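You operate a simulated robot arm through the tools that you are given. There is no shell and no other tool. Be economical: measure what you need, move in short steps, check, and stop when the job is done.

Carry out the task below with a simulated robot arm. There is one attempt and no reset: what you move stays moved.

TASK
Glue both corks into the sockets of the stop plate.
Fine: dip each in the glue pot, one cork a socket, and put the pot's lid back on.
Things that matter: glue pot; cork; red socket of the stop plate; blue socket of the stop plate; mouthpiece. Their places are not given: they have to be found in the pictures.

It is judged by the outcome, as a careful person would: the job done as asked, and still so three seconds after it is handed in. It fails if anything else is knocked over, pushed out of place, dropped, spilled or broken.

THE ROBOT
A 6-joint arm with a two-finger parallel gripper, fixed in place. Base frame: the origin is at the foot of the arm, x ahead of it, y to its left, z up; the work surface is at about z = 0.9. Lengths are in m, angles in degrees, forces in N, time in s.
With the tool pointing down near the work surface it reaches from about 0.24 to 0.66 m from the base axis. Its first joint turns from -66.0 to 66.0 degrees. Payload 2.9 kg.
Tool frame: the origin (TCP) lies between the finger pads and is the grasp point; the fingertips stand 0.03 m ahead of it; z points along the fingers, y is the line along which they close. The gripper opens to 0.11 m. The fingers are 0.02 m wide and 0.01 m thick; the gripper's body (0.048 by 0.112 m) begins 0.055 m behind the TCP.
Orientation is told as [roll, pitch, yaw] about the base's x, y, z axes, in that order, counted from this pose: with the fingers straight down and closing along the base's y, the tool's x points along the base's -x, its y along +y and its z along -z.

THE INTERFACE
- The arm moves only by the tool move_arm. Its argument "steps" is a list of rows, each a list of 3 entries, a list of its own where there are three numbers: the shift along the tool's x, y, z in units of 400 mm (1.0 is 400 mm), then the turn, a rotation vector about the tool's x, y, z in units of 180 degrees (1.0 is 180 degrees), then the finger opening in m, from 0 to 0.11. In form: [[[tx, ty, tz], [rx, ry, rz], claw], ...]. A call has 1 to 10 rows; each row is the pose to reach, as a shift and turn from the pose commanded when the call began, along the tool's axes at that moment. A call with a number of a shift or a turn outside -1 to 1 is refused whole. A row lasts 0.2 s, in which the tool goes at most 0.05 m and 8.6 degrees; a call with a longer step from one row to the next is refused whole, and so is a gripper value outside its range. A pose out of reach is approached as far as the arm can. The call stops where the force on the tool passes 70 N (or 10 N more than at its start, if that is more) or the arm is blocked; 0.2 s more then pass. The fingers move at their own pace (about 0.108 m/s each) and stop on an object; they squeeze with about 34 N. The grip force told is the motor's: it shows also when the fingers shut on nothing. Time passes only in rows, and 0.2 s behind the last, so rows that repeat a pose let the fingers close. It gives the time, the measured TCP pose, the force on the tool (base axes), the opening and the grip force at its end, in the units of the frame above (readings bear some noise).
- Cameras (640 x 400 px; columns grow to the right, rows downward): "scene" is fixed at [0.0771, 0.4264, 1.405]; the picture's right is [-0.78, -0.62, 0.00], its down [-0.23, 0.29, -0.93] and it looks along [0.58, -0.73, -0.37] (base axes); focal length 369 px, centre (320, 200). "wrist" rides on the gripper at [-0.036, 0, -0.057] in the tool frame; the picture's right is [0.00, -1.00, 0.00], its down [0.97, 0.00, -0.24] and it looks along [0.24, 0.00, 0.97] (tool axes); focal length 218 px, centre (320, 200).
- grab_frame(camera): a new picture of that camera. No time passes.
- probe_pixels(camera, pixels): for up to 12 pixels [column, row] of the newest picture of that camera ("zoom" is the newest enlarged one), the place [x, y, z] in the base frame of the surface seen there, good to about 0.002 m. No time passes.
- enlarge(camera, box): a new picture of the part [left, top, right, bottom] of that camera's present view, enlarged. No time passes.
- hand_in(): hands the job in; it is judged then, once.

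Work in short steps. Measure before you move; look again where a grasp or a placing could have gone wrong, and mend it. You have 80 turns and 34 pictures in all, the two below and enlarged ones among them. Open the gripper and draw the arm clear of the work before you hand the job in, unless the task says otherwise; then end with one line.

The tools are called after "Request:" by a JSON object that holds its "name" and its "arguments". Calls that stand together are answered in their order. move_arm: Moves the arm, as the interface text tells. Its arguments: {"type":"object","properties":{"steps":{"type":"array","items":{"type":"array"}}},"required":["steps"]} The other tools are called the same way: grab_frame (camera) takes a picture; probe_pixels (camera, pixels) gives the place of the surface under pixels of a picture; enlarge (camera, box) takes an enlarged picture of a part of a camera's view; hand_in () hands the job in.

At the start:

```text
clock: 0.0
position: [0.3687, -0.005, 1.22]
ee_rot: [0.0, 0.0, 0.0]
ft_force: [0.0, -0.7, -0.2]
gripper_width: 0.1102
gripper_force: 0.2
```

scene: 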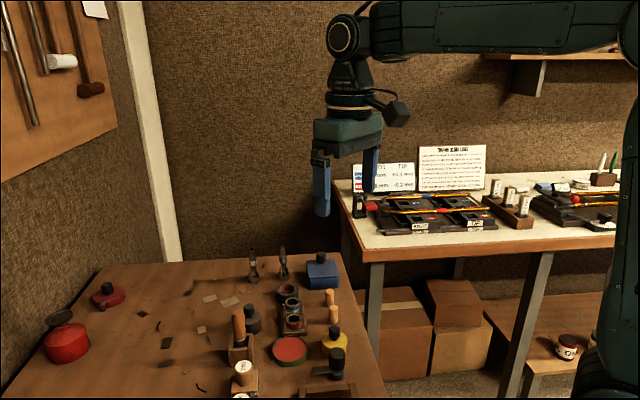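
wrist: 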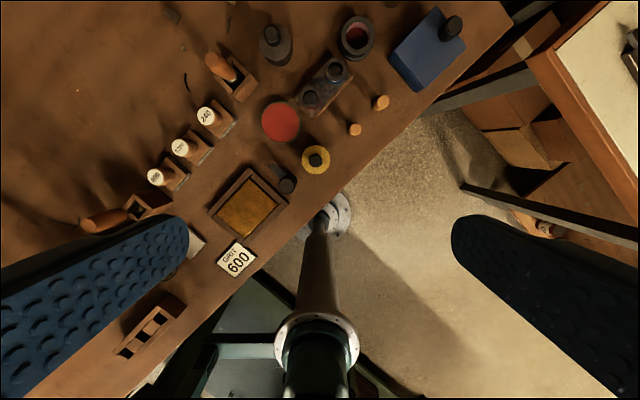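

The work table shows two corks near wrist (355,130) and (381,102), a two-hole block near (323,88), and several round items. I enlarge both views to identify them.

Request:
{"name": "enlarge", "arguments": {"camera": "wrist", "box": [200, 0, 480, 200]}}

Request:
{"name": "enlarge", "arguments": {"camera": "scene", "box": [210, 230, 390, 400]}}

```text
2.00 times, centred on (340, 100) of wrist
```

zoom: 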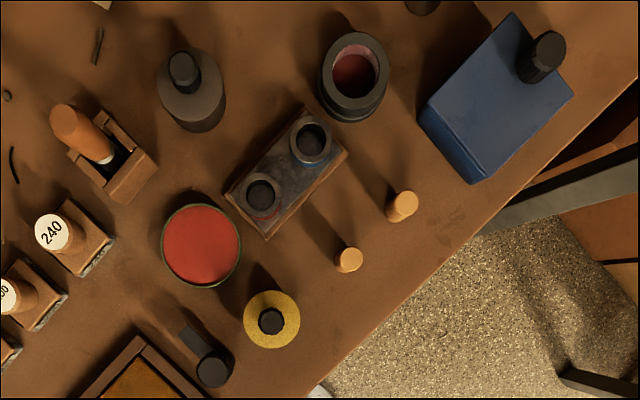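

```text
2.35 times, centred on (300, 315) of scene
```

zoom: 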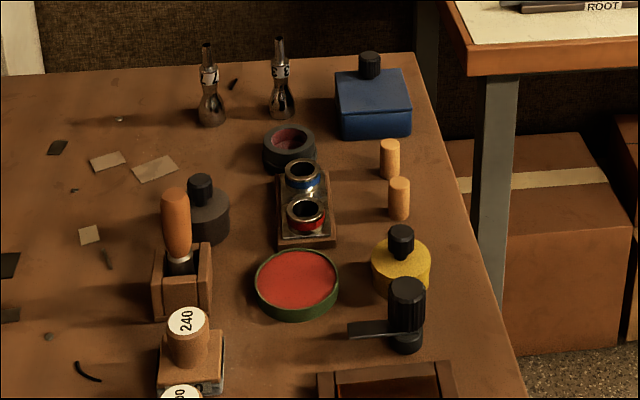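

I check the notices, and get a closer look at the pots and mouthpieces.

Request:
{"name": "enlarge", "arguments": {"camera": "scene", "box": [340, 140, 500, 240]}}

Request:
{"name": "enlarge", "arguments": {"camera": "scene", "box": [235, 240, 355, 315]}}

Request:
{"name": "enlarge", "arguments": {"camera": "scene", "box": [220, 300, 380, 400]}}

```text
4.00 times, centred on (420, 190) of scene
```

zoom: 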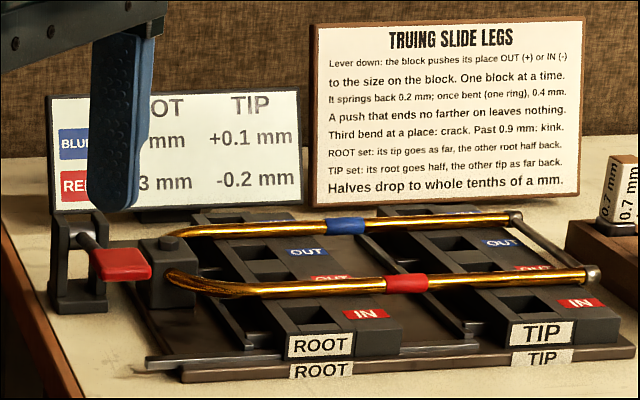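

```text
5.33 times, centred on (295, 278) of scene
```

zoom: 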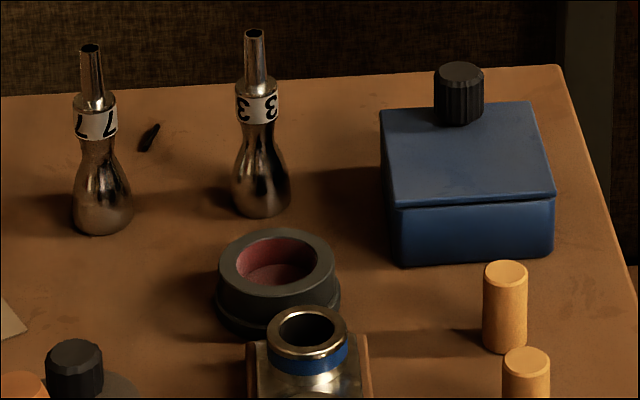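

```text
4.00 times, centred on (300, 350) of scene
```

zoom: 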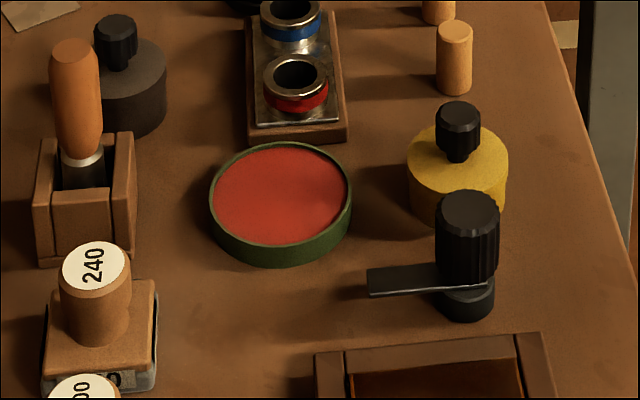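

Request:
{"name": "enlarge", "arguments": {"camera": "scene", "box": [30, 265, 190, 365]}}

Request:
{"name": "probe_pixels", "arguments": {"camera": "wrist", "pixels": [[355, 126], [381, 98], [311, 97], [336, 70], [316, 158], [275, 32], [281, 122], [356, 37], [420, 45], [452, 28], [285, 185], [340, 110]]}}

Request:
{"name": "probe_pixels", "arguments": {"camera": "scene", "pixels": [[108, 298], [107, 287], [67, 340], [60, 317], [334, 348], [333, 331], [289, 349], [252, 314], [333, 312], [329, 296]]}}

```text
4.00 times, centred on (110, 315) of scene
```

zoom: 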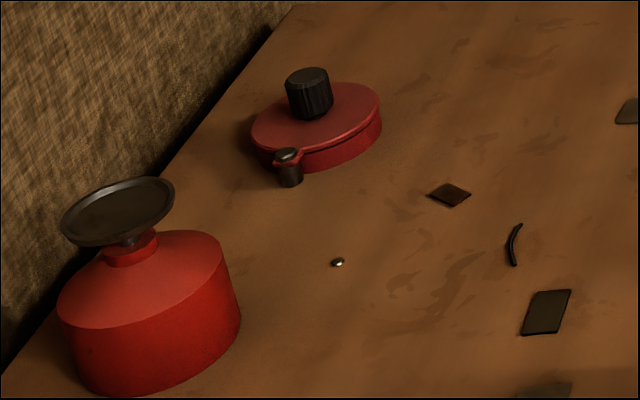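

```text
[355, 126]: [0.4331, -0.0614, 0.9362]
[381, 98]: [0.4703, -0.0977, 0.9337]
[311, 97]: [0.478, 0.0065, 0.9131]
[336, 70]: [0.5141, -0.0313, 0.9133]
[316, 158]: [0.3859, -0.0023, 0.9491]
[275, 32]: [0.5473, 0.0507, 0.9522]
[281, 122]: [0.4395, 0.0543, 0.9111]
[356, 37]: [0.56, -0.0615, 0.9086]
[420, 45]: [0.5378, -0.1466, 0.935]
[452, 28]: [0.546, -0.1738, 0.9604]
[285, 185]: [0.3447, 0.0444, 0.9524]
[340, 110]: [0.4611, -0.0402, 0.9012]
```

```text
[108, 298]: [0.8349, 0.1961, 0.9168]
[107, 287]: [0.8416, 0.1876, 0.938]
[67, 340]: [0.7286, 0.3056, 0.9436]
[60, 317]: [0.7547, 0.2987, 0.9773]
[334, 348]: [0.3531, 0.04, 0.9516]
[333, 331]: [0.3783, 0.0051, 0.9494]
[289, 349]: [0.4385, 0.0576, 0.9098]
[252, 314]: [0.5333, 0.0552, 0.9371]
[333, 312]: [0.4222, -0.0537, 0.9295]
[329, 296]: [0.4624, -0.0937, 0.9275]
```

The candidates for the glue pot are the yellow pot, the dark pot and the blue box; I move the wrist camera closer to tell them apart.

Request:
{"name": "move_arm", "arguments": {"steps": [[[-0.07, 0, 0.07], [0, 0, 0], 0.11], [[-0.14, 0, 0.14], [0, 0, 0], 0.11], [[-0.21, 0, 0.21], [0, 0, 0], 0.11], [[-0.278, 0, 0.29], [0, 0, 0], 0.11], [[-0.278, 0, 0.29], [0, 0, 0], 0.11]]}}

Request:
{"name": "grab_frame", "arguments": {"camera": "wrist"}}

```text
clock: 1.2
position: [0.4784, -0.0067, 1.1029]
ee_rot: [0.0, 0.0, 0.0]
ft_force: [0.7, -0.2, 0.1]
gripper_width: 0.11
gripper_force: 0.1
```

```text
25 pictures are left
```

wrist: 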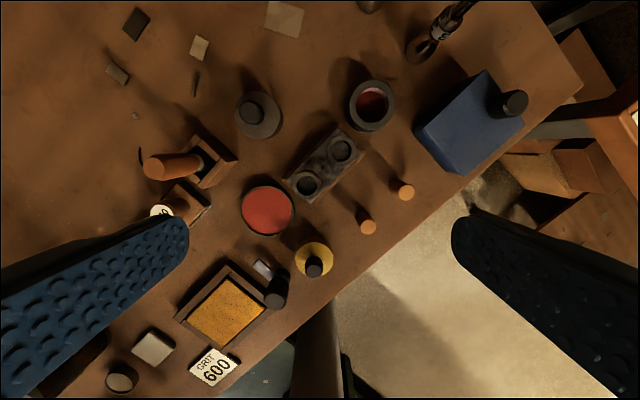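

Request:
{"name": "enlarge", "arguments": {"camera": "wrist", "box": [220, 70, 420, 195]}}

Request:
{"name": "probe_pixels", "arguments": {"camera": "zoom", "pixels": [[125, 165], [180, 160], [60, 160], [120, 210], [100, 115], [480, 105], [485, 65], [440, 105], [510, 180], [385, 240], [275, 360], [330, 300]]}}

Request:
{"name": "enlarge", "arguments": {"camera": "wrist", "box": [230, 180, 430, 305]}}

```text
3.20 times, centred on (320, 132) of wrist
```

zoom: 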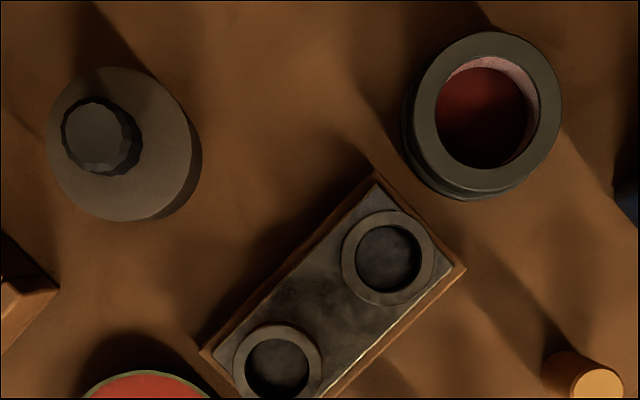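

```text
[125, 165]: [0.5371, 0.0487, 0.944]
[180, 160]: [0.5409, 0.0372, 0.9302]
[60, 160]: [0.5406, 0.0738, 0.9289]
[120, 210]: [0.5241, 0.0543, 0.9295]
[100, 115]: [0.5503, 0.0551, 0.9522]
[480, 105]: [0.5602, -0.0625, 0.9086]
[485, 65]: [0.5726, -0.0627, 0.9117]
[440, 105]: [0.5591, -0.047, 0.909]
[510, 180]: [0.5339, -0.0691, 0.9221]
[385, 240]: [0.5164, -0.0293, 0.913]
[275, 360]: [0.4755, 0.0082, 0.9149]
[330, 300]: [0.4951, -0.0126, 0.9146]
```

```text
3.20 times, centred on (330, 242) of wrist
```

zoom: 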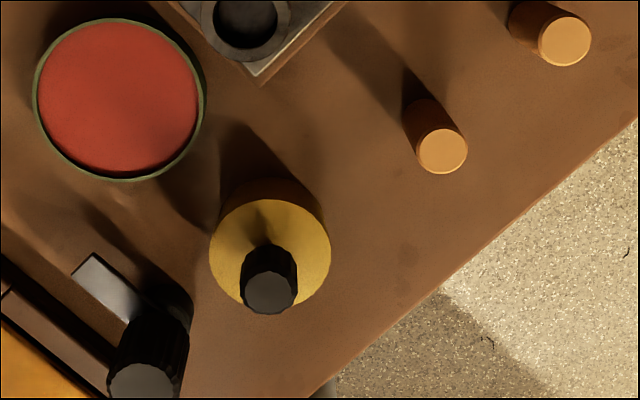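

Request:
{"name": "enlarge", "arguments": {"camera": "scene", "box": [235, 295, 283, 325]}}

Request:
{"name": "enlarge", "arguments": {"camera": "scene", "box": [308, 320, 364, 355]}}

```text
13.33 times, centred on (259, 310) of scene
```

zoom: 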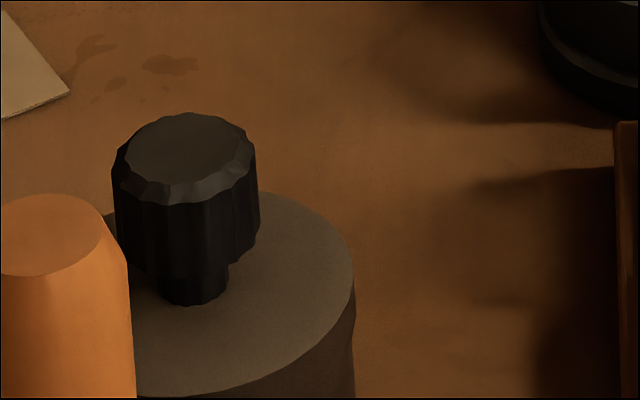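

```text
11.43 times, centred on (336, 338) of scene
```

zoom: 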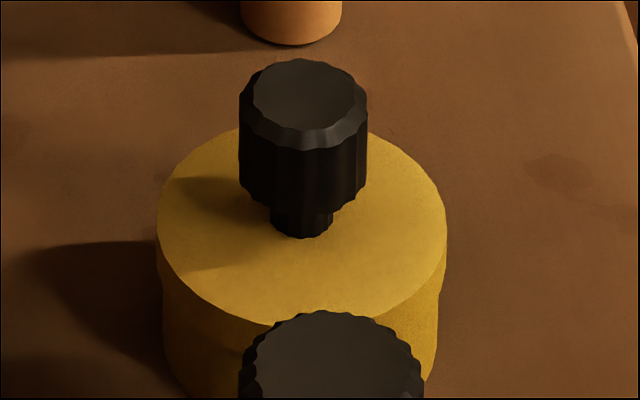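

Request:
{"name": "enlarge", "arguments": {"camera": "scene", "box": [230, 300, 294, 340]}}

```text
10.00 times, centred on (262, 320) of scene
```

zoom: 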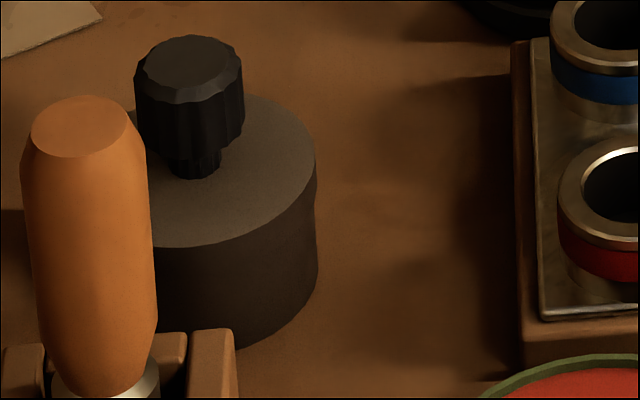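

Both yellow and gray pots are lidded; the lid will tell which holds glue. I measure knobs, corks, sockets and free table spots.

Request:
{"name": "probe_pixels", "arguments": {"camera": "wrist", "pixels": [[314, 266], [314, 272], [298, 258], [331, 258], [313, 244], [368, 227], [362, 213], [405, 193], [300, 80], [250, 60], [250, 110], [300, 50]]}}

Request:
{"name": "enlarge", "arguments": {"camera": "scene", "box": [270, 280, 350, 330]}}

Request:
{"name": "probe_pixels", "arguments": {"camera": "zoom", "pixels": [[125, 165], [205, 165], [165, 130], [165, 205], [140, 90], [225, 60], [170, 35], [470, 75], [500, 185], [500, 245], [470, 130], [170, 310]]}}

```text
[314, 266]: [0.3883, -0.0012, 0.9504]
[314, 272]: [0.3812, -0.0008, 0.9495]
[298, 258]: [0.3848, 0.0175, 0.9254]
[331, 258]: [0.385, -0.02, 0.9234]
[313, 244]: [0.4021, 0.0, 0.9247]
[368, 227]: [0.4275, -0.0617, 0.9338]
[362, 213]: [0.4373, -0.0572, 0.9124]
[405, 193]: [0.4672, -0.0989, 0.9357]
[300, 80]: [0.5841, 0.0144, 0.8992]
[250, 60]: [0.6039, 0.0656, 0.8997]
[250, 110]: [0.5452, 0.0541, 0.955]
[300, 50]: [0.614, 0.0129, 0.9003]
```

```text
8.00 times, centred on (310, 305) of scene
```

zoom: 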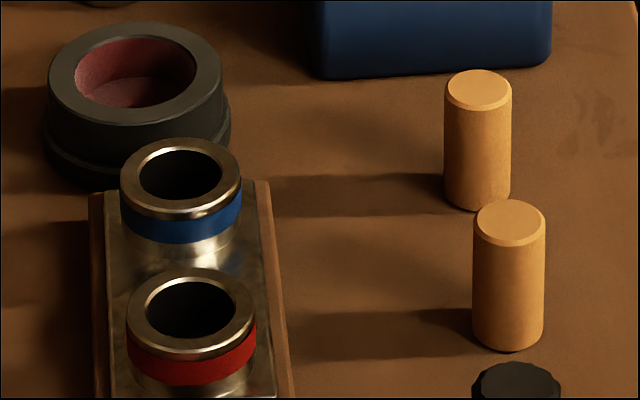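

```text
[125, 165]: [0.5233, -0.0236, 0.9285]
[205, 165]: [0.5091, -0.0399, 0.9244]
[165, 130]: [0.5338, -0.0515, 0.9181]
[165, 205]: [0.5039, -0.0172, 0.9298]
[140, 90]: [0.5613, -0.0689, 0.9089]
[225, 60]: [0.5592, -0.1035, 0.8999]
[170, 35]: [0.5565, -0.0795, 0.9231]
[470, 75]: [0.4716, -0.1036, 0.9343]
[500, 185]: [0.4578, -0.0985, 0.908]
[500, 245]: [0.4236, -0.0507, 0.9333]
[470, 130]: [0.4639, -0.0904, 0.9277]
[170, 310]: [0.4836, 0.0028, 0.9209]
```

Yellow knob is at about (0.385, -0.001), top 0.950, lid top 0.924. I move above it with fingers at 0.05.

Request:
{"name": "move_arm", "arguments": {"steps": [[[0.08, 0.005, 0.06], [0, 0, 0], 0.05], [[0.16, 0.01, 0.12], [0, 0, 0], 0.05], [[0.2375, 0.012, 0.18], [0, 0, 0], 0.05], [[0.2375, 0.012, 0.26], [0, 0, 0], 0.05], [[0.2375, 0.012, 0.26], [0, 0, 0], 0.05]]}}

Request:
{"name": "grab_frame", "arguments": {"camera": "wrist"}}

Request:
{"name": "probe_pixels", "arguments": {"camera": "wrist", "pixels": [[320, 240], [320, 200], [330, 220]]}}

```text
clock: 2.4
position: [0.3835, -0.0027, 0.999]
ee_rot: [0.1, 0.0, 0.0]
ft_force: [-0.4, -0.5, -0.1]
gripper_width: 0.0499
gripper_force: 0.0
```

```text
18 pictures are left
```

wrist: 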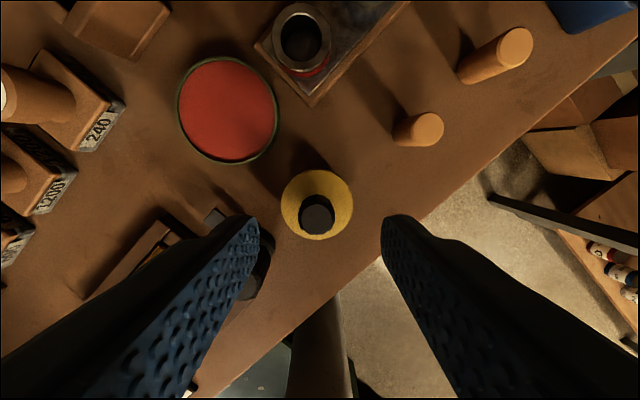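

```text
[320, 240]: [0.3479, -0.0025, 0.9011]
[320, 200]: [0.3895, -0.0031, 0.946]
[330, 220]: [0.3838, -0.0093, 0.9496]
```

Alignment is good. I narrow to 0.036 to stay clear of the lever at left, and descend to grip the knob.

Request:
{"name": "move_arm", "arguments": {"steps": [[[0, 0.004, 0], [0, 0, 0], 0.036], [[0, 0.004, 0.05], [0, 0, 0], 0.036], [[0, 0.004, 0.0975], [0, 0, 0], 0.036], [[0, 0.004, 0.0975], [0, 0, 0], 0.0], [[0, 0.004, 0.0975], [0, 0, 0], 0.0], [[0, 0.004, 0.0975], [0, 0, 0], 0.0]]}}

```text
clock: 3.8
position: [0.3828, -0.0006, 0.9609]
ee_rot: [0.0, 0.0, 0.1]
ft_force: [-3.3, 6.7, 7.5]
gripper_width: 0.0173
gripper_force: 33.8
```

Gripped at 0.0173. Lift straight up.

Request:
{"name": "move_arm", "arguments": {"steps": [[[0, 0, -0.02], [0, 0, 0], 0.0], [[0, 0, -0.05], [0, 0, 0], 0.0], [[0, 0, -0.12], [0, 0, 0], 0.0], [[0, 0, -0.2], [0, 0, 0], 0.0]]}}

Request:
{"name": "grab_frame", "arguments": {"camera": "scene"}}

```text
clock: 4.8
position: [0.3844, 0.0, 1.041]
ee_rot: [-0.1, 0.2, 0.0]
ft_force: [0.4, -0.5, 0.4]
gripper_width: 0.0172
gripper_force: 34.1
```

```text
17 pictures are left
```

scene: 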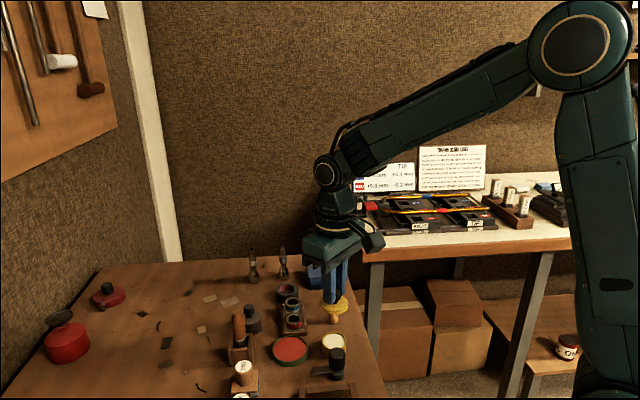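

The lid came off, and the pot shows a pale filling at (333,342). I look closer.

Request:
{"name": "enlarge", "arguments": {"camera": "scene", "box": [292, 290, 372, 370]}}

Request:
{"name": "probe_pixels", "arguments": {"camera": "scene", "pixels": [[333, 340], [333, 345], [323, 341], [344, 341], [333, 336], [333, 351]]}}

```text
5.00 times, centred on (332, 330) of scene
```

zoom: 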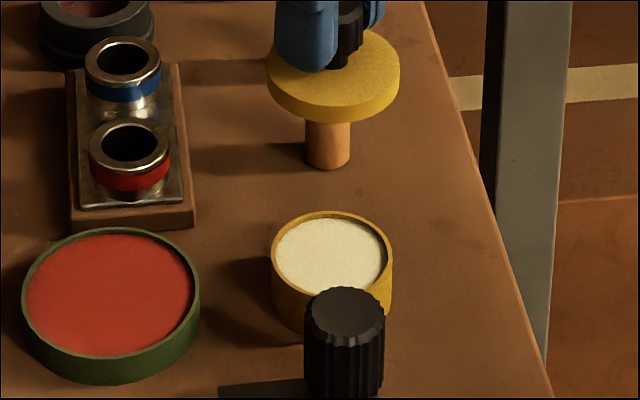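

```text
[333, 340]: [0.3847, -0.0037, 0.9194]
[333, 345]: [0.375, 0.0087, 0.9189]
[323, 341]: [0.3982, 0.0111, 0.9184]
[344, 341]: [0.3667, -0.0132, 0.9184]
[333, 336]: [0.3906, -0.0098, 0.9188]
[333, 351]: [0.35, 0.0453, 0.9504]
```

The yellow pot holds a cream paste at level 0.9185. I'll set its lid at a free spot (0.595, 0.012), then check the gray pot to be sure which one is glue.

Request:
{"name": "move_arm", "arguments": {"steps": [[[-0.105, 0.006, 0], [0, 0, 0], 0.0], [[-0.21, 0.012, 0], [0, 0, 0], 0.0], [[-0.315, 0.018, 0], [0, 0, 0], 0.0], [[-0.42, 0.024, 0], [0, 0, 0], 0.0], [[-0.526, 0.03, 0], [0, 0, 0], 0.0], [[-0.526, 0.03, 0.1], [0, 0, 0], 0.0], [[-0.526, 0.03, 0.2], [0, 0, 0], 0.0], [[-0.526, 0.03, 0.235], [0, 0, 0], 0.0], [[-0.526, 0.03, 0.235], [0, 0, 0], 0.0]]}}

Request:
{"name": "enlarge", "arguments": {"camera": "scene", "box": [220, 240, 360, 340]}}

```text
clock: 6.8
position: [0.5939, 0.0123, 0.9474]
ee_rot: [0.0, 0.0, -0.1]
ft_force: [-0.2, 0.1, -0.1]
gripper_width: 0.0168
gripper_force: 33.7
```

```text
4.00 times, centred on (290, 290) of scene
```

zoom: 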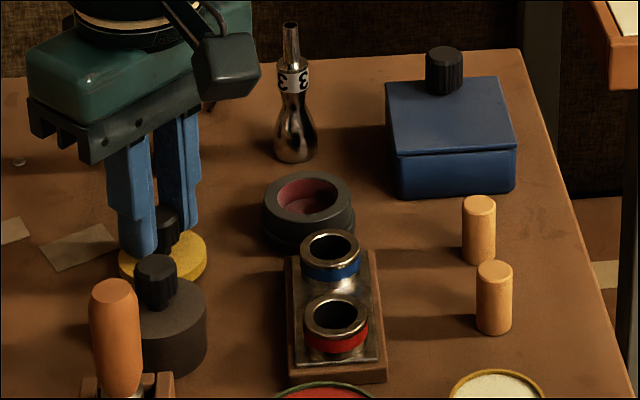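

Lower the last few millimetres until contact.

Request:
{"name": "move_arm", "arguments": {"steps": [[[0, 0, 0.006], [0, 0, 0], 0.0], [[0, 0, 0.012], [0, 0, 0], 0.0], [[0, 0, 0.015], [0, 0, 0], 0.0]]}}

```text
clock: 7.6
position: [0.5936, 0.0126, 0.9415]
ee_rot: [0.0, 0.0, 0.0]
ft_force: [0.9, 0.3, 0.1]
gripper_width: 0.0175
gripper_force: 34.6
```

Request:
{"name": "move_arm", "arguments": {"steps": [[[0, 0, 0.003], [0, 0, 0], 0.0], [[0, 0, 0.006], [0, 0, 0], 0.0], [[0, 0, 0.009], [0, 0, 0], 0.0]]}}

```text
clock: 8.4
position: [0.5943, 0.0127, 0.9405]
ee_rot: [0.0, -0.2, 0.0]
ft_force: [-10.3, 0.0, 27.8]
gripper_width: 0.0178
gripper_force: 34.3
```

Lid is on the table. Release gently and rise; then measure the gray knob and the handle near it.

Request:
{"name": "move_arm", "arguments": {"steps": [[[0, 0, 0.003], [0, 0, 0], 0.034], [[0, 0, 0], [0, 0, 0], 0.034], [[0, 0, -0.1], [0, 0, 0], 0.034], [[0, 0, -0.2], [0, 0, 0], 0.034], [[0.06, 0.05, -0.25], [0, 0, 0], 0.034], [[0.11, 0.1, -0.25], [0, 0, 0], 0.034], [[0.11, 0.1, -0.25], [0, 0, 0], 0.034]]}}

Request:
{"name": "grab_frame", "arguments": {"camera": "wrist"}}

```text
clock: 10.0
position: [0.5494, 0.0516, 1.0373]
ee_rot: [-0.1, 0.0, 0.0]
ft_force: [0.0, -0.1, 0.6]
gripper_width: 0.0339
gripper_force: 0.1
```

```text
14 pictures are left
```

wrist: 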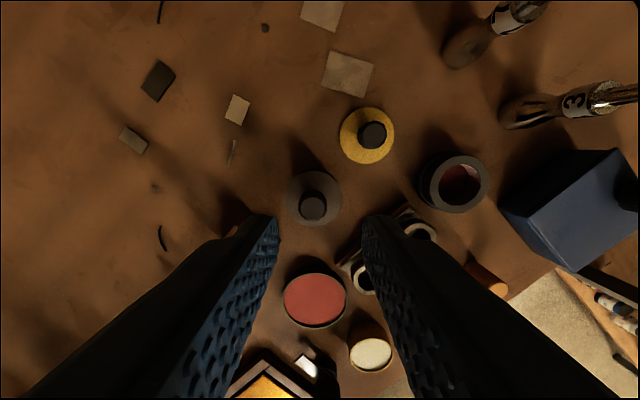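

Request:
{"name": "probe_pixels", "arguments": {"camera": "wrist", "pixels": [[313, 207], [313, 200], [313, 214], [302, 207], [324, 207], [236, 230], [242, 222], [372, 135], [366, 140], [360, 272], [418, 232], [372, 352]]}}

```text
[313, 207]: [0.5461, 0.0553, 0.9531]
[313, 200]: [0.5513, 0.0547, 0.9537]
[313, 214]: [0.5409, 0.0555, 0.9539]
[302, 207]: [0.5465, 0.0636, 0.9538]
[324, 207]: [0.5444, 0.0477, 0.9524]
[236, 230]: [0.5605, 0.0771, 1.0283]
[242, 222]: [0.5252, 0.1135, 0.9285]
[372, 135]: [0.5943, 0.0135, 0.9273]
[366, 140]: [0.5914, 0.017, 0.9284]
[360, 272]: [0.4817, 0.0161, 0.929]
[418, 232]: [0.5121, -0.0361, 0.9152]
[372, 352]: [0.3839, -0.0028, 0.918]
```

The handle is clear (y>0.1). I grip the gray knob at (0.546, 0.055) and lift to see the content.

Request:
{"name": "move_arm", "arguments": {"steps": [[[0.0085, 0.009, 0.08], [0, 0, 0], 0.034], [[0.0085, 0.009, 0.15], [0, 0, 0], 0.034], [[0.0085, 0.009, 0.185], [0, 0, 0], 0.034], [[0.0085, 0.009, 0.185], [0, 0, 0], 0.0], [[0.0085, 0.009, 0.185], [0, 0, 0], 0.0], [[0.0085, 0.009, 0.185], [0, 0, 0], 0.0]]}}

Request:
{"name": "move_arm", "arguments": {"steps": [[[0, 0, -0.02], [0, 0, 0], 0.0], [[0, 0, -0.05], [0, 0, 0], 0.0], [[0, 0, -0.12], [0, 0, 0], 0.0], [[0, 0, -0.2], [0, 0, 0], 0.0]]}}

Request:
{"name": "enlarge", "arguments": {"camera": "scene", "box": [220, 270, 300, 330]}}

```text
clock: 11.4
position: [0.5463, 0.055, 0.962]
ee_rot: [0.1, 0.0, 0.1]
ft_force: [-0.8, -0.6, 0.3]
gripper_width: 0.0171
gripper_force: 33.5
```

```text
clock: 12.4
position: [0.546, 0.0546, 1.0445]
ee_rot: [0.0, 0.0, 0.1]
ft_force: [0.0, -0.4, -0.5]
gripper_width: 0.0174
gripper_force: 33.7
```

```text
6.67 times, centred on (260, 300) of scene
```

zoom: 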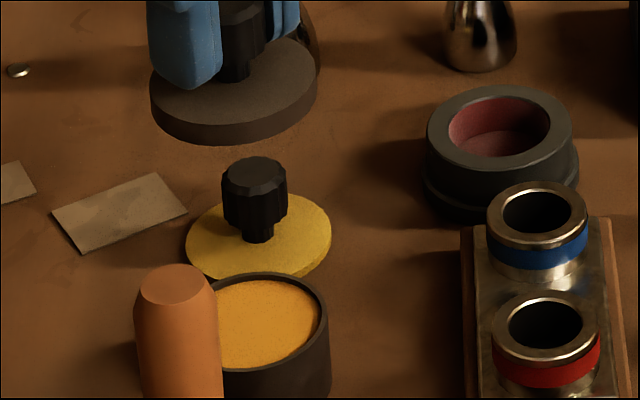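

The gray pot holds an amber stuff, the yellow one cream. I need more clues on which is glue, so I look at the tools by the yellow pot and the other views.

Request:
{"name": "enlarge", "arguments": {"camera": "scene", "box": [220, 325, 380, 400]}}

Request:
{"name": "grab_frame", "arguments": {"camera": "wrist"}}

```text
4.00 times, centred on (300, 362) of scene
```

zoom: 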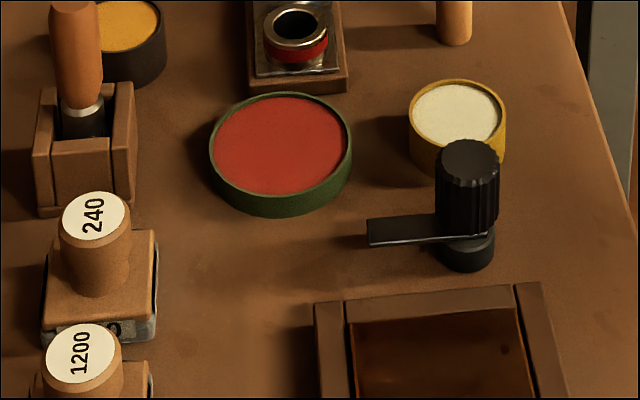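

```text
11 pictures are left
```

wrist: 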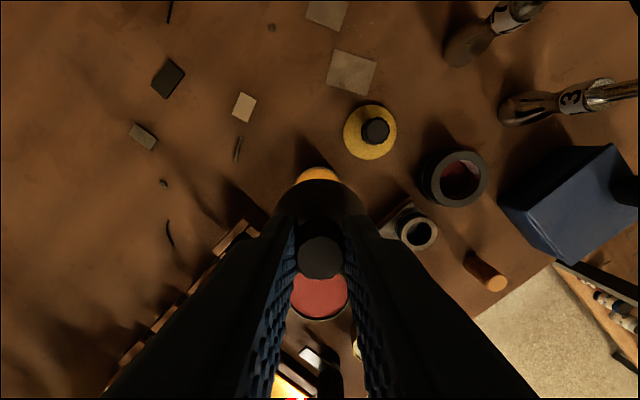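

Request:
{"name": "enlarge", "arguments": {"camera": "scene", "box": [244, 308, 268, 323]}}

Request:
{"name": "enlarge", "arguments": {"camera": "scene", "box": [320, 334, 352, 354]}}

Request:
{"name": "probe_pixels", "arguments": {"camera": "scene", "pixels": [[252, 315], [256, 315], [252, 320]]}}

```text
16.00 times, centred on (256, 316) of scene
```

zoom: 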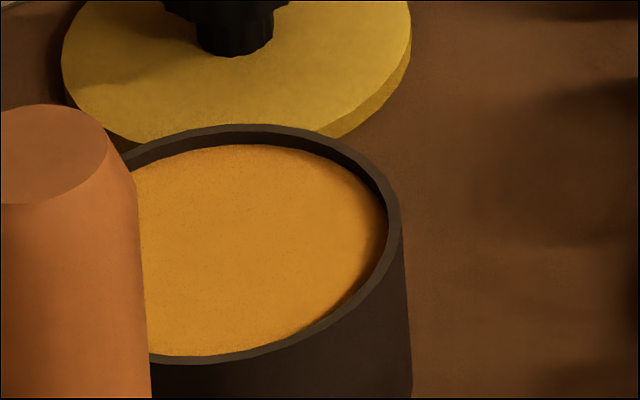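

```text
16.00 times, centred on (336, 344) of scene
```

zoom: 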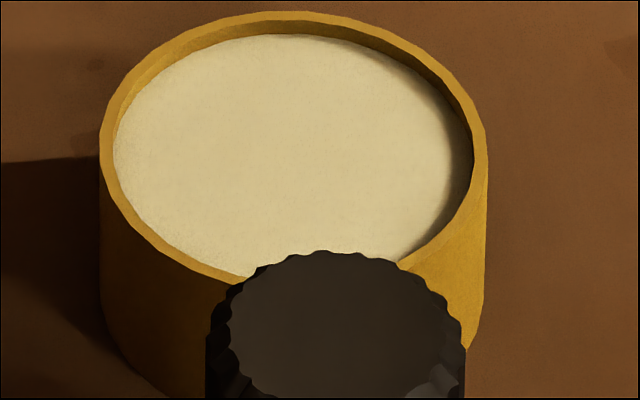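

```text
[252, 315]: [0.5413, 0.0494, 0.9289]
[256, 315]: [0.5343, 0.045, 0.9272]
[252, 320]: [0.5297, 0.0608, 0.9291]
```

I judge the dark iron pot with amber filling to be the glue pot (the cream in the yellow tin reads as grease/wax). I set its lid down on free table at about (0.605, 0.066).

Request:
{"name": "move_arm", "arguments": {"steps": [[[-0.075, 0.015, 0], [0, 0, 0], 0.0], [[-0.1475, 0.029, 0], [0, 0, 0], 0.0], [[-0.1475, 0.029, 0.1], [0, 0, 0], 0.0], [[-0.1475, 0.029, 0.2], [0, 0, 0], 0.0], [[-0.1475, 0.029, 0.245], [0, 0, 0], 0.0], [[-0.1475, 0.029, 0.25], [0, 0, 0], 0.0], [[-0.1475, 0.029, 0.255], [0, 0, 0], 0.0], [[-0.1475, 0.029, 0.26], [0, 0, 0], 0.0]]}}

```text
clock: 14.2
position: [0.6056, 0.0658, 0.9397]
ee_rot: [0.0, -0.1, 0.0]
ft_force: [-0.2, 0.3, 1.4]
gripper_width: 0.0167
gripper_force: 34.8
```

Request:
{"name": "move_arm", "arguments": {"steps": [[[0, 0, 0.004], [0, 0, 0], 0.0], [[0, 0, 0.008], [0, 0, 0], 0.0]]}}

```text
clock: 14.8
position: [0.6059, 0.0672, 0.9387]
ee_rot: [0.0, -0.2, 0.0]
ft_force: [-6.5, -1.9, 21.7]
gripper_width: 0.0176
gripper_force: 33.6
```

Lid is down. Release, rise, then grip the yellow lid to restore it to its pot.

Request:
{"name": "move_arm", "arguments": {"steps": [[[0, 0, 0.004], [0, 0, 0], 0.034], [[0, 0, 0], [0, 0, 0], 0.034], [[0, 0, -0.1], [0, 0, 0], 0.034], [[0.028, -0.07, -0.12], [0, 0, 0], 0.034], [[0.028, -0.134, -0.1], [0, 0, 0], 0.034], [[0.028, -0.134, -0.03], [0, 0, 0], 0.034], [[0.028, -0.134, -0.003], [0, 0, 0], 0.034], [[0.028, -0.134, -0.003], [0, 0, 0], 0], [[0.028, -0.134, -0.003], [0, 0, 0], 0], [[0.028, -0.134, -0.003], [0, 0, 0], 0]]}}

Request:
{"name": "move_arm", "arguments": {"steps": [[[0, 0, -0.12], [0, 0, 0], 0.0], [[0, 0, -0.24], [0, 0, 0], 0.0], [[0.1, -0.006, -0.24], [0, 0, 0], 0.0], [[0.21, -0.012, -0.24], [0, 0, 0], 0.0], [[0.32, -0.018, -0.24], [0, 0, 0], 0.0], [[0.43, -0.024, -0.24], [0, 0, 0], 0.0], [[0.524, -0.032, -0.24], [0, 0, 0], 0.0], [[0.524, -0.032, -0.24], [0, 0, 0], 0.0]]}}

Request:
{"name": "grab_frame", "arguments": {"camera": "scene"}}

```text
clock: 17.0
position: [0.5951, 0.0133, 0.9383]
ee_rot: [0.0, 0.0, 0.0]
ft_force: [0.3, 0.1, -0.4]
gripper_width: 0.0177
gripper_force: 33.6
```

```text
clock: 18.8
position: [0.3858, 0.0007, 1.0336]
ee_rot: [0.0, 0.1, 0.0]
ft_force: [-0.6, 0.5, 0.1]
gripper_width: 0.0175
gripper_force: 34.3
```

```text
8 pictures are left
```

scene: 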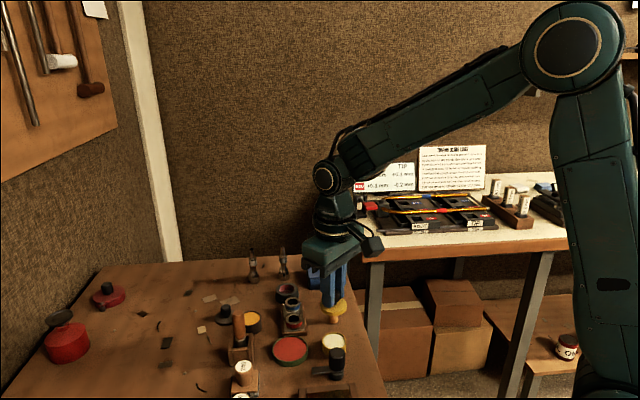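

Request:
{"name": "probe_pixels", "arguments": {"camera": "scene", "pixels": [[253, 318], [250, 322], [257, 322], [253, 327], [261, 322], [253, 311], [333, 342], [225, 310]]}}

Request:
{"name": "move_arm", "arguments": {"steps": [[[0.003, -0.003, 0.08], [0, 0, 0], 0.0], [[0.003, -0.003, 0.16], [0, 0, 0], 0.0], [[0.003, -0.003, 0.176], [0, 0, 0], 0.0], [[0.003, -0.003, 0.182], [0, 0, 0], 0.0], [[0.003, -0.003, 0.188], [0, 0, 0], 0.0], [[0.003, -0.003, 0.19], [0, 0, 0], 0.0]]}}

```text
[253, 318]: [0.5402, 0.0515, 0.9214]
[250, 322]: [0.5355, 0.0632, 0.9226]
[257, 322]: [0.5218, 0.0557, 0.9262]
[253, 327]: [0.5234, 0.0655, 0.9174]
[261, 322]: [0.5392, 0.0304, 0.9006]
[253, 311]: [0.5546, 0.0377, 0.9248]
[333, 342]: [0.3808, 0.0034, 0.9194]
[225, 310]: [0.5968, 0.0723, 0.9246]
```

```text
clock: 20.2
position: [0.3831, -0.0001, 0.9581]
ee_rot: [0.0, 0.0, 0.0]
ft_force: [0.6, 0.4, -0.3]
gripper_width: 0.0177
gripper_force: 33.8
```

Request:
{"name": "move_arm", "arguments": {"steps": [[[0, 0, 0.003], [0, 0, 0], 0.0], [[0, 0, 0.006], [0, 0, 0], 0.0], [[0, 0, 0.008], [0, 0, 0], 0.0]]}}

```text
clock: 21.0
position: [0.3825, -0.0008, 0.9564]
ee_rot: [-0.1, -0.1, 0.0]
ft_force: [-11.6, 2.6, 33.3]
gripper_width: 0.0178
gripper_force: 33.6
```

Lid seated on the yellow pot. Release, rise, move over the corks and look.

Request:
{"name": "move_arm", "arguments": {"steps": [[[0, 0, 0.006], [0, 0, 0], 0.036], [[0, 0, 0], [0, 0, 0], 0.036], [[0, 0, -0.1], [0, 0, 0], 0.036], [[0, 0, -0.19], [0, 0, 0], 0.036], [[-0.06, -0.08, -0.19], [0, 0, 0], 0.04], [[-0.13, -0.17, -0.19], [0, 0, 0], 0.04], [[-0.13, -0.17, -0.19], [0, 0, 0], 0.04]]}}

Request:
{"name": "grab_frame", "arguments": {"camera": "wrist"}}

```text
clock: 22.6
position: [0.435, -0.0677, 1.0309]
ee_rot: [0.0, 0.1, 0.0]
ft_force: [1.1, 0.4, -0.4]
gripper_width: 0.04
gripper_force: 0.1
```

```text
7 pictures are left
```

wrist: 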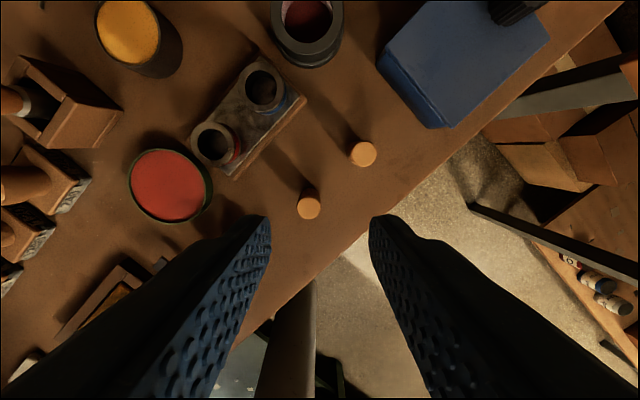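

Request:
{"name": "probe_pixels", "arguments": {"camera": "wrist", "pixels": [[308, 208], [363, 154], [244, 88], [283, 92], [264, 69], [264, 107], [194, 143], [235, 148], [213, 125], [212, 163], [128, 30], [130, 60]]}}

Request:
{"name": "enlarge", "arguments": {"camera": "wrist", "box": [180, 50, 340, 170]}}

```text
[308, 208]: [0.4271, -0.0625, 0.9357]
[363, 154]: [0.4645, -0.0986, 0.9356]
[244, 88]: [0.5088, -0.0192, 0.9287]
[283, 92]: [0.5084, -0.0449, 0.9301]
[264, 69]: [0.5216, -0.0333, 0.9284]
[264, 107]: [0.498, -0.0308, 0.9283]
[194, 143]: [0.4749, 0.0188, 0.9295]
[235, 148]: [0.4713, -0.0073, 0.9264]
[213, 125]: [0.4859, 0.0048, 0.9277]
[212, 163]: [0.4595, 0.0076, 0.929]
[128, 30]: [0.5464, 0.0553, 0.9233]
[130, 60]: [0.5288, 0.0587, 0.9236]
```

```text
3.33 times, centred on (260, 110) of wrist
```

zoom: 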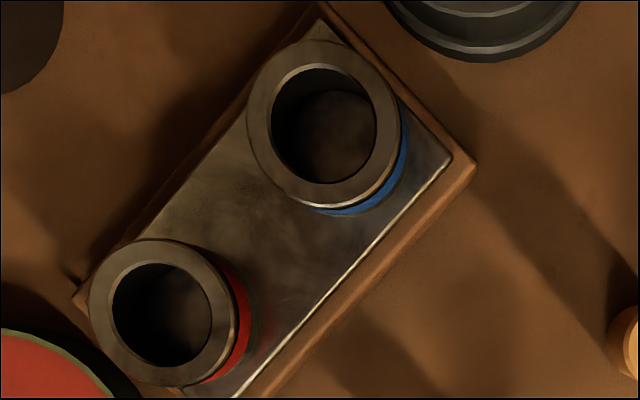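

Cork 1 at about (0.427, -0.062), cork 2 (0.465, -0.0985), tops 0.936; red socket centre about (0.4726, 0.006), blue (0.5095, -0.031), rims 0.929, floor 0.913. I grip cork 1 near its top (tips at about 0.922).

Request:
{"name": "move_arm", "arguments": {"steps": [[[0.02, 0.015, 0.08], [0, 0, 0], 0.04], [[0.02, 0.015, 0.16], [0, 0, 0], 0.04], [[0.02, 0.015, 0.197], [0, 0, 0], 0.04], [[0.02, 0.015, 0.197], [0, 0, 0], 0.0], [[0.02, 0.015, 0.197], [0, 0, 0], 0.0], [[0.02, 0.015, 0.197], [0, 0, 0], 0.0]]}}

Request:
{"name": "move_arm", "arguments": {"steps": [[[0, 0, -0.03], [0, 0, 0], 0.0], [[0, 0, -0.1], [0, 0, 0], 0.0], [[0, 0, -0.2], [0, 0, 0], 0.0], [[0, 0, -0.2], [0, 0, 0], 0.0]]}}

Request:
{"name": "grab_frame", "arguments": {"camera": "wrist"}}

```text
clock: 24.0
position: [0.4285, -0.0632, 0.9519]
ee_rot: [0.0, -0.1, 0.0]
ft_force: [0.2, 0.6, 0.0]
gripper_width: 0.0147
gripper_force: 34.0
```

```text
clock: 25.0
position: [0.428, -0.0611, 1.0322]
ee_rot: [-0.1, 0.0, 0.0]
ft_force: [0.0, -0.2, 0.1]
gripper_width: 0.015
gripper_force: 34.1
```

```text
5 pictures are left
```

wrist: 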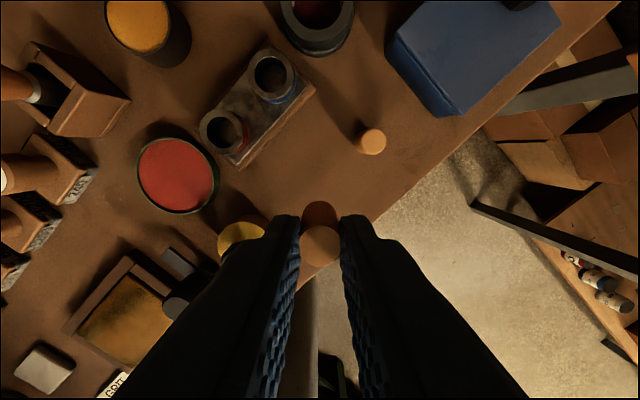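

Cork is centred in the grip and upright. I carry it over the gray pot (0.546, 0.055) and dip to bottom z≈0.911, then lift.

Request:
{"name": "move_arm", "arguments": {"steps": [[[-0.074, 0.073, 0], [0, 0, 0], 0.0], [[-0.148, 0.146, 0], [0, 0, 0], 0.0], [[-0.222, 0.219, 0], [0, 0, 0], 0.0], [[-0.295, 0.2925, 0], [0, 0, 0], 0.0], [[-0.295, 0.2925, 0.06], [0, 0, 0], 0.0], [[-0.295, 0.2925, 0.12], [0, 0, 0], 0.0], [[-0.295, 0.2925, 0.15], [0, 0, 0], 0.0], [[-0.295, 0.2925, 0.172], [0, 0, 0], 0.0], [[-0.295, 0.2925, 0.172], [0, 0, 0], 0.0], [[-0.295, 0.2925, 0.172], [0, 0, 0], 0.0]]}}

Request:
{"name": "move_arm", "arguments": {"steps": [[[0, 0, 0], [0, 0, 0], 0.0], [[0, 0, -0.03], [0, 0, 0], 0.0], [[0, 0, -0.08], [0, 0, 0], 0.0], [[0, 0, -0.18], [0, 0, 0], 0.0], [[0, 0, -0.18], [0, 0, 0], 0.0]]}}

Request:
{"name": "enlarge", "arguments": {"camera": "scene", "box": [220, 255, 300, 335]}}

```text
clock: 27.2
position: [0.5473, 0.0543, 0.9674]
ee_rot: [0.1, -0.6, 0.0]
ft_force: [4.0, 2.0, 30.2]
gripper_width: 0.0148
gripper_force: 33.8
```

```text
clock: 28.4
position: [0.5442, 0.0532, 1.0351]
ee_rot: [0.0, 0.1, 0.0]
ft_force: [-0.2, -0.1, 1.6]
gripper_width: 0.0151
gripper_force: 34.0
```

```text
5.00 times, centred on (260, 295) of scene
```

zoom: 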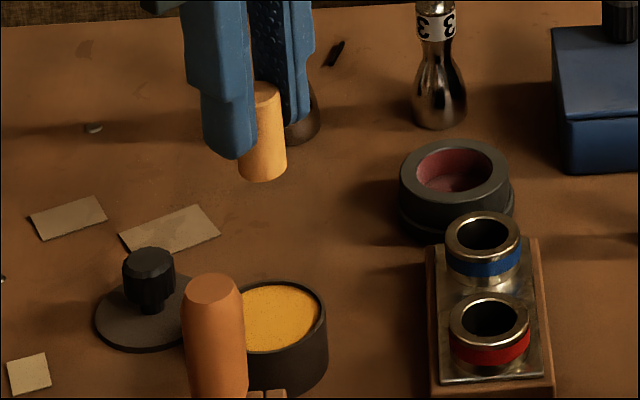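

Contact came with the cork bottom at about 0.915, below the surface (0.922). I check closely whether the cork's end carries a coat.

Request:
{"name": "enlarge", "arguments": {"camera": "scene", "box": [234, 271, 266, 294]}}

Request:
{"name": "probe_pixels", "arguments": {"camera": "zoom", "pixels": [[280, 300], [280, 340], [280, 200]]}}

```text
16.00 times, centred on (250, 282) of scene
```

zoom: 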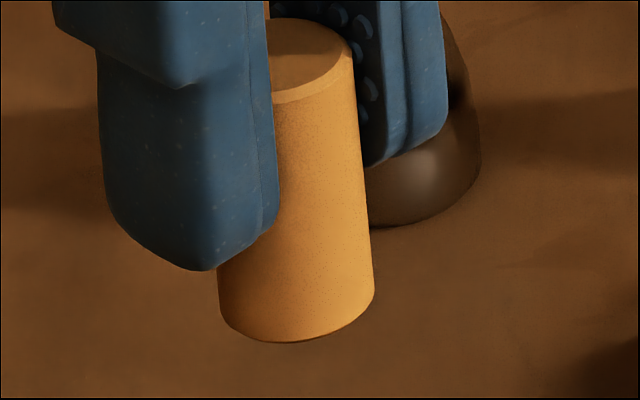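

```text
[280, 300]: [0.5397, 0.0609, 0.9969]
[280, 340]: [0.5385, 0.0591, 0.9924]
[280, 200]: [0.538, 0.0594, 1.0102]
```

The cork slid up about 8 mm in the grip, so the pot's filling is firm at about 0.923. I'll raise the cork and tilt its end toward the scene camera to see whether it took glue.

Request:
{"name": "move_arm", "arguments": {"steps": [[[0, 0, -0.12], [0, 0, 0], 0.0], [[0.06, -0.03, -0.2], [0, 0, 0], 0.0], [[0.12, -0.06, -0.28], [0, 0, 0], 0.0], [[0.2, -0.09, -0.36], [0, 0, 0], 0.0], [[0.26, -0.12, -0.43], [0, 0, 0], 0.0], [[0.285, -0.1325, -0.4625], [0, 0, 0], 0.0], [[0.285, -0.1325, -0.4625], [0, 0, 0], 0.0]]}}

Request:
{"name": "move_arm", "arguments": {"steps": [[[0, 0, 0], [-0.036, 0.029, 0], 0.0], [[0, 0, 0], [-0.072, 0.058, 0], 0.0], [[0, 0, 0], [-0.108, 0.087, 0], 0.0], [[0, 0, 0], [-0.144, 0.116, 0], 0.0], [[0, 0, 0], [-0.18, 0.145, 0], 0.0], [[0, 0, 0], [-0.216, 0.174, 0], 0.0], [[0, 0, 0], [-0.252, 0.203, 0], 0.0], [[0, 0, 0], [-0.252, 0.203, 0], 0.0]]}}

```text
clock: 30.0
position: [0.4319, 0.0005, 1.2201]
ee_rot: [0.0, 0.1, 0.0]
ft_force: [-0.4, -0.3, -0.4]
gripper_width: 0.015
gripper_force: 33.9
```

```text
clock: 31.1
position: [0.414, -0.015, 1.1939]
ee_rot: [11.7, 26.3, 4.6]
ft_force: [0.1, -5.9, -12.2]
gripper_width: 0.0147
gripper_force: 34.0
stopped in row 5: the force on the tool passed its limit (the readings are from after the stop); the commanded pose is now the measured one
out of reach, approached as far as the arm can: row 1, 2, 3, 4, 5
```

The tilt is beyond the arm's limits; I undo it.

Request:
{"name": "move_arm", "arguments": {"steps": [[[0, 0, 0], [0.0145, -0.037, 0.0025], 0.0], [[0, 0, 0], [0.029, -0.074, 0.005], 0.0], [[0, 0, 0], [0.0435, -0.111, 0.0075], 0.0], [[0, 0, 0], [0.058, -0.148, 0.0101], 0.0], [[0, 0, 0], [0.058, -0.148, 0.0101], 0.0]]}}

```text
clock: 32.3
position: [0.4258, -0.014, 1.2155]
ee_rot: [0.0, 0.3, 0.0]
ft_force: [0.4, -0.7, 0.1]
gripper_width: 0.0148
gripper_force: 33.8
out of reach, approached as far as the arm can: row 4, 5
```

I make a small move to re-establish a clean commanded pose.

Request:
{"name": "move_arm", "arguments": {"steps": [[[-0.05, 0, 0.03], [0, 0, 0], 0.0], [[-0.08, 0, 0.08], [0, 0, 0], 0.0], [[-0.08, 0, 0.08], [0, 0, 0], 0.0]]}}

```text
clock: 33.1
position: [0.4647, -0.0148, 1.1936]
ee_rot: [0.0, 0.3, -0.2]
ft_force: [-0.3, 0.0, -0.8]
gripper_width: 0.0148
gripper_force: 34.0
out of reach, approached as far as the arm can: row 1, 2, 3
```

Request:
{"name": "move_arm", "arguments": {"steps": [[[-0.02, 0.02, 0.1], [0, 0, 0], 0.0], [[-0.02, 0.05, 0.2], [0, 0, 0], 0.0], [[-0.02, 0.05, 0.3], [0, 0, 0], 0.0], [[-0.02, 0.05, 0.3], [0, 0, 0], 0.0]]}}

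Request:
{"name": "grab_frame", "arguments": {"camera": "wrist"}}

```text
clock: 34.1
position: [0.5337, 0.0036, 1.1366]
ee_rot: [0.1, 0.3, 0.0]
ft_force: [-0.9, 0.7, -0.4]
gripper_width: 0.0148
gripper_force: 34.1
out of reach, approached as far as the arm can: row 1, 2, 3, 4
```

```text
2 pictures are left
```

wrist: 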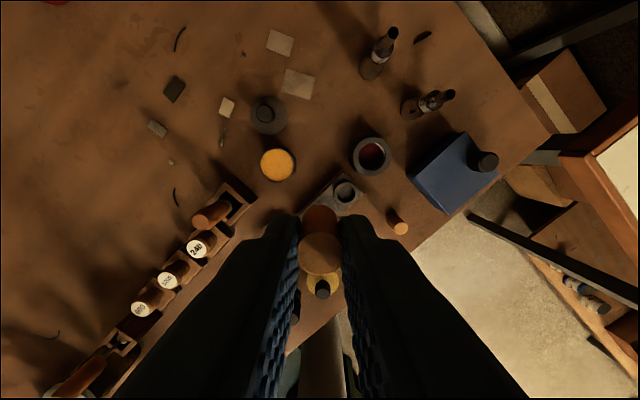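

The arm is in an awkward posture: it did not follow the command fully. I test motions: outward and up, to find back the regular posture.

Request:
{"name": "move_arm", "arguments": {"steps": [[[0, 0, -0.05], [0, 0, 0], 0.0], [[0, 0, -0.1], [0, 0, 0], 0.0], [[0, 0, -0.1], [0, 0, 0], 0.0]]}}

```text
clock: 34.9
position: [0.5325, 0.0035, 1.1761]
ee_rot: [0.0, 0.0, -0.2]
ft_force: [-0.2, -0.1, 0.7]
gripper_width: 0.0148
gripper_force: 33.7
```

Request:
{"name": "grab_frame", "arguments": {"camera": "scene"}}

```text
1 pictures are left
```

scene: 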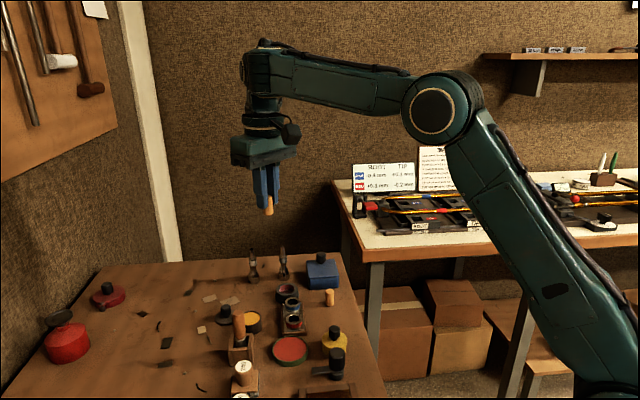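

The wrist seems to have flipped into another branch that blocks lower poses. High and clear of everything, I try tilting the opposite way in small rows to bring it back.

Request:
{"name": "move_arm", "arguments": {"steps": [[[0, 0, 0.03], [-0.03, -0.024, 0], 0.0], [[0, 0, 0.06], [-0.06, -0.048, 0], 0.0], [[0, 0, 0.06], [-0.09, -0.072, 0], 0.0], [[0, 0, 0.06], [-0.12, -0.096, 0], 0.0]]}}

```text
clock: 35.9
position: [0.5956, -0.011, 1.2004]
ee_rot: [22.3, -16.6, -3.4]
ft_force: [-0.6, 0.1, -0.3]
gripper_width: 0.0148
gripper_force: 34.4
out of reach, approached as far as the arm can: row 1, 2, 3, 4
```

Request:
{"name": "move_arm", "arguments": {"steps": [[[0, 0, 0], [0.03, 0.024, 0], 0.0], [[0, 0, 0], [0.06, 0.048, 0], 0.0], [[0, 0, 0], [0.09, 0.072, 0], 0.0], [[0, 0, 0], [0.12, 0.096, 0], 0.0], [[0, 0, 0], [0.12, 0.096, 0], 0.0]]}}

Request:
{"name": "move_arm", "arguments": {"steps": [[[0, 0, 0], [0, 0, 0.045], 0.0], [[0, 0, 0], [0, 0, 0.09], 0.0], [[0, 0, 0.05], [0, 0, 0.09], 0.0], [[0, 0, 0.15], [0, 0, 0.09], 0.0], [[0, 0, 0.25], [0, 0, 0.09], 0.0], [[0, 0, 0.25], [0, 0, 0.09], 0.0]]}}

```text
clock: 37.1
position: [0.5911, -0.0106, 1.1973]
ee_rot: [0.0, 0.2, -0.1]
ft_force: [0.6, -0.5, 1.0]
gripper_width: 0.0148
gripper_force: 34.4
out of reach, approached as far as the arm can: row 4, 5
```

```text
clock: 38.5
position: [0.5905, -0.0084, 1.0962]
ee_rot: [0.0, 0.1, -16.2]
ft_force: [-0.7, -0.3, -0.1]
gripper_width: 0.0149
gripper_force: 33.7
```

No complaint now; I continue down carefully to see whether it is free (cork end stays above 1.0).

Request:
{"name": "move_arm", "arguments": {"steps": [[[0, 0, 0.06], [0, 0, 0], 0.0], [[0, 0, 0.12], [0, 0, 0], 0.0], [[0, 0, 0.12], [0, 0, 0], 0.0]]}}

```text
clock: 39.3
position: [0.5897, -0.0095, 1.0469]
ee_rot: [0.0, 0.1, -16.3]
ft_force: [-0.3, 0.5, -0.3]
gripper_width: 0.0148
gripper_force: 33.6
```

The arm is free again. Undo the yaw.

Request:
{"name": "move_arm", "arguments": {"steps": [[[0, 0, 0], [0, 0, -0.045], 0.0], [[0, 0, 0], [0, 0, -0.09], 0.0], [[0, 0, 0], [0, 0, -0.09], 0.0]]}}

Request:
{"name": "move_arm", "arguments": {"steps": [[[0.1, 0, 0], [0, 0, 0], 0.0], [[0.2, 0, 0], [0, 0, 0], 0.0], [[0.2, 0, 0], [0, 0, 0], 0.0]]}}

```text
clock: 40.1
position: [0.5907, -0.0105, 1.047]
ee_rot: [0.1, 0.1, 0.0]
ft_force: [0.7, 1.1, -0.3]
gripper_width: 0.0146
gripper_force: 34.1
```

```text
clock: 40.9
position: [0.5105, -0.0077, 1.0485]
ee_rot: [0.2, 0.1, -0.2]
ft_force: [-0.1, -0.4, 0.0]
gripper_width: 0.0149
gripper_force: 33.8
```

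Arm responds normally. I carry cork 1 over the red socket (0.4726, 0.006) and lower it into it until its end is near 0.918.

Request:
{"name": "move_arm", "arguments": {"steps": [[[0.05, 0.02, 0], [0, 0, 0], 0.0], [[0.095, 0.038, 0], [0, 0, 0], 0.0], [[0.095, 0.038, 0], [0, 0, 0], 0.0]]}}

Request:
{"name": "move_arm", "arguments": {"steps": [[[0, 0, 0.08], [0, 0, 0], 0.0], [[0, 0, 0.15], [0, 0, 0], 0.0], [[0, 0, 0.17], [0, 0, 0], 0.0], [[0, 0, 0.18], [0, 0, 0], 0.0], [[0, 0, 0.18], [0, 0, 0], 0.0]]}}

```text
clock: 41.7
position: [0.4711, 0.0056, 1.0479]
ee_rot: [0.1, 0.0, -0.1]
ft_force: [-0.3, 0.4, -0.2]
gripper_width: 0.0148
gripper_force: 34.0
```

```text
clock: 42.9
position: [0.4718, 0.0055, 0.9775]
ee_rot: [0.2, 0.1, 0.0]
ft_force: [0.0, 0.3, -0.2]
gripper_width: 0.0148
gripper_force: 34.1
```

No contact yet (end ≈0.934). Continue in small rows.

Request:
{"name": "move_arm", "arguments": {"steps": [[[-0.001, 0.001, 0.01], [0, 0, 0], 0.0], [[-0.001, 0.001, 0.018], [0, 0, 0], 0.0], [[-0.001, 0.001, 0.018], [0, 0, 0], 0.0]]}}

```text
clock: 43.7
position: [0.473, 0.0061, 0.9697]
ee_rot: [0.1, 0.1, -0.2]
ft_force: [0.3, 0.2, -0.4]
gripper_width: 0.0147
gripper_force: 34.1
```

Request:
{"name": "move_arm", "arguments": {"steps": [[[0, 0, 0.008], [0, 0, 0], 0.0], [[0, 0, 0.016], [0, 0, 0], 0.0], [[0, 0, 0.021], [0, 0, 0], 0.0], [[0, 0, 0.021], [0, 0, 0], 0.0]]}}

```text
clock: 44.7
position: [0.4717, 0.0066, 0.961]
ee_rot: [0.1, 0.1, -0.1]
ft_force: [-1.1, -0.2, 0.4]
gripper_width: 0.0149
gripper_force: 34.5
```

Cork is 11 mm in the red socket. Release, rise over it, close the fingers and press it gently home.

Request:
{"name": "move_arm", "arguments": {"steps": [[[0, 0, 0], [0, 0, 0], 0.03], [[0, 0, 0], [0, 0, 0], 0.03], [[0, 0, -0.04], [0, 0, 0], 0.03], [[0, 0, -0.08], [0, 0, 0], 0.03], [[0, 0, -0.08], [0, 0, 0], 0.0], [[0, 0, -0.08], [0, 0, 0], 0.0]]}}

Request:
{"name": "move_arm", "arguments": {"steps": [[[0, 0, 0.012], [0, 0, 0], 0.0], [[0, 0, 0.02], [0, 0, 0], 0.0], [[0, 0, 0.026], [0, 0, 0], 0.0], [[0, 0, 0.03], [0, 0, 0], 0.0], [[0, 0, 0.034], [0, 0, 0], 0.0]]}}

```text
clock: 46.1
position: [0.4732, 0.0053, 0.9939]
ee_rot: [0.1, 0.2, -0.1]
ft_force: [0.1, -1.0, -0.9]
gripper_width: 0.0
gripper_force: 33.8
```

```text
clock: 47.3
position: [0.4715, 0.0064, 0.9799]
ee_rot: [0.1, 0.1, -0.2]
ft_force: [0.1, 0.6, 0.4]
gripper_width: 0.0
gripper_force: 34.0
```

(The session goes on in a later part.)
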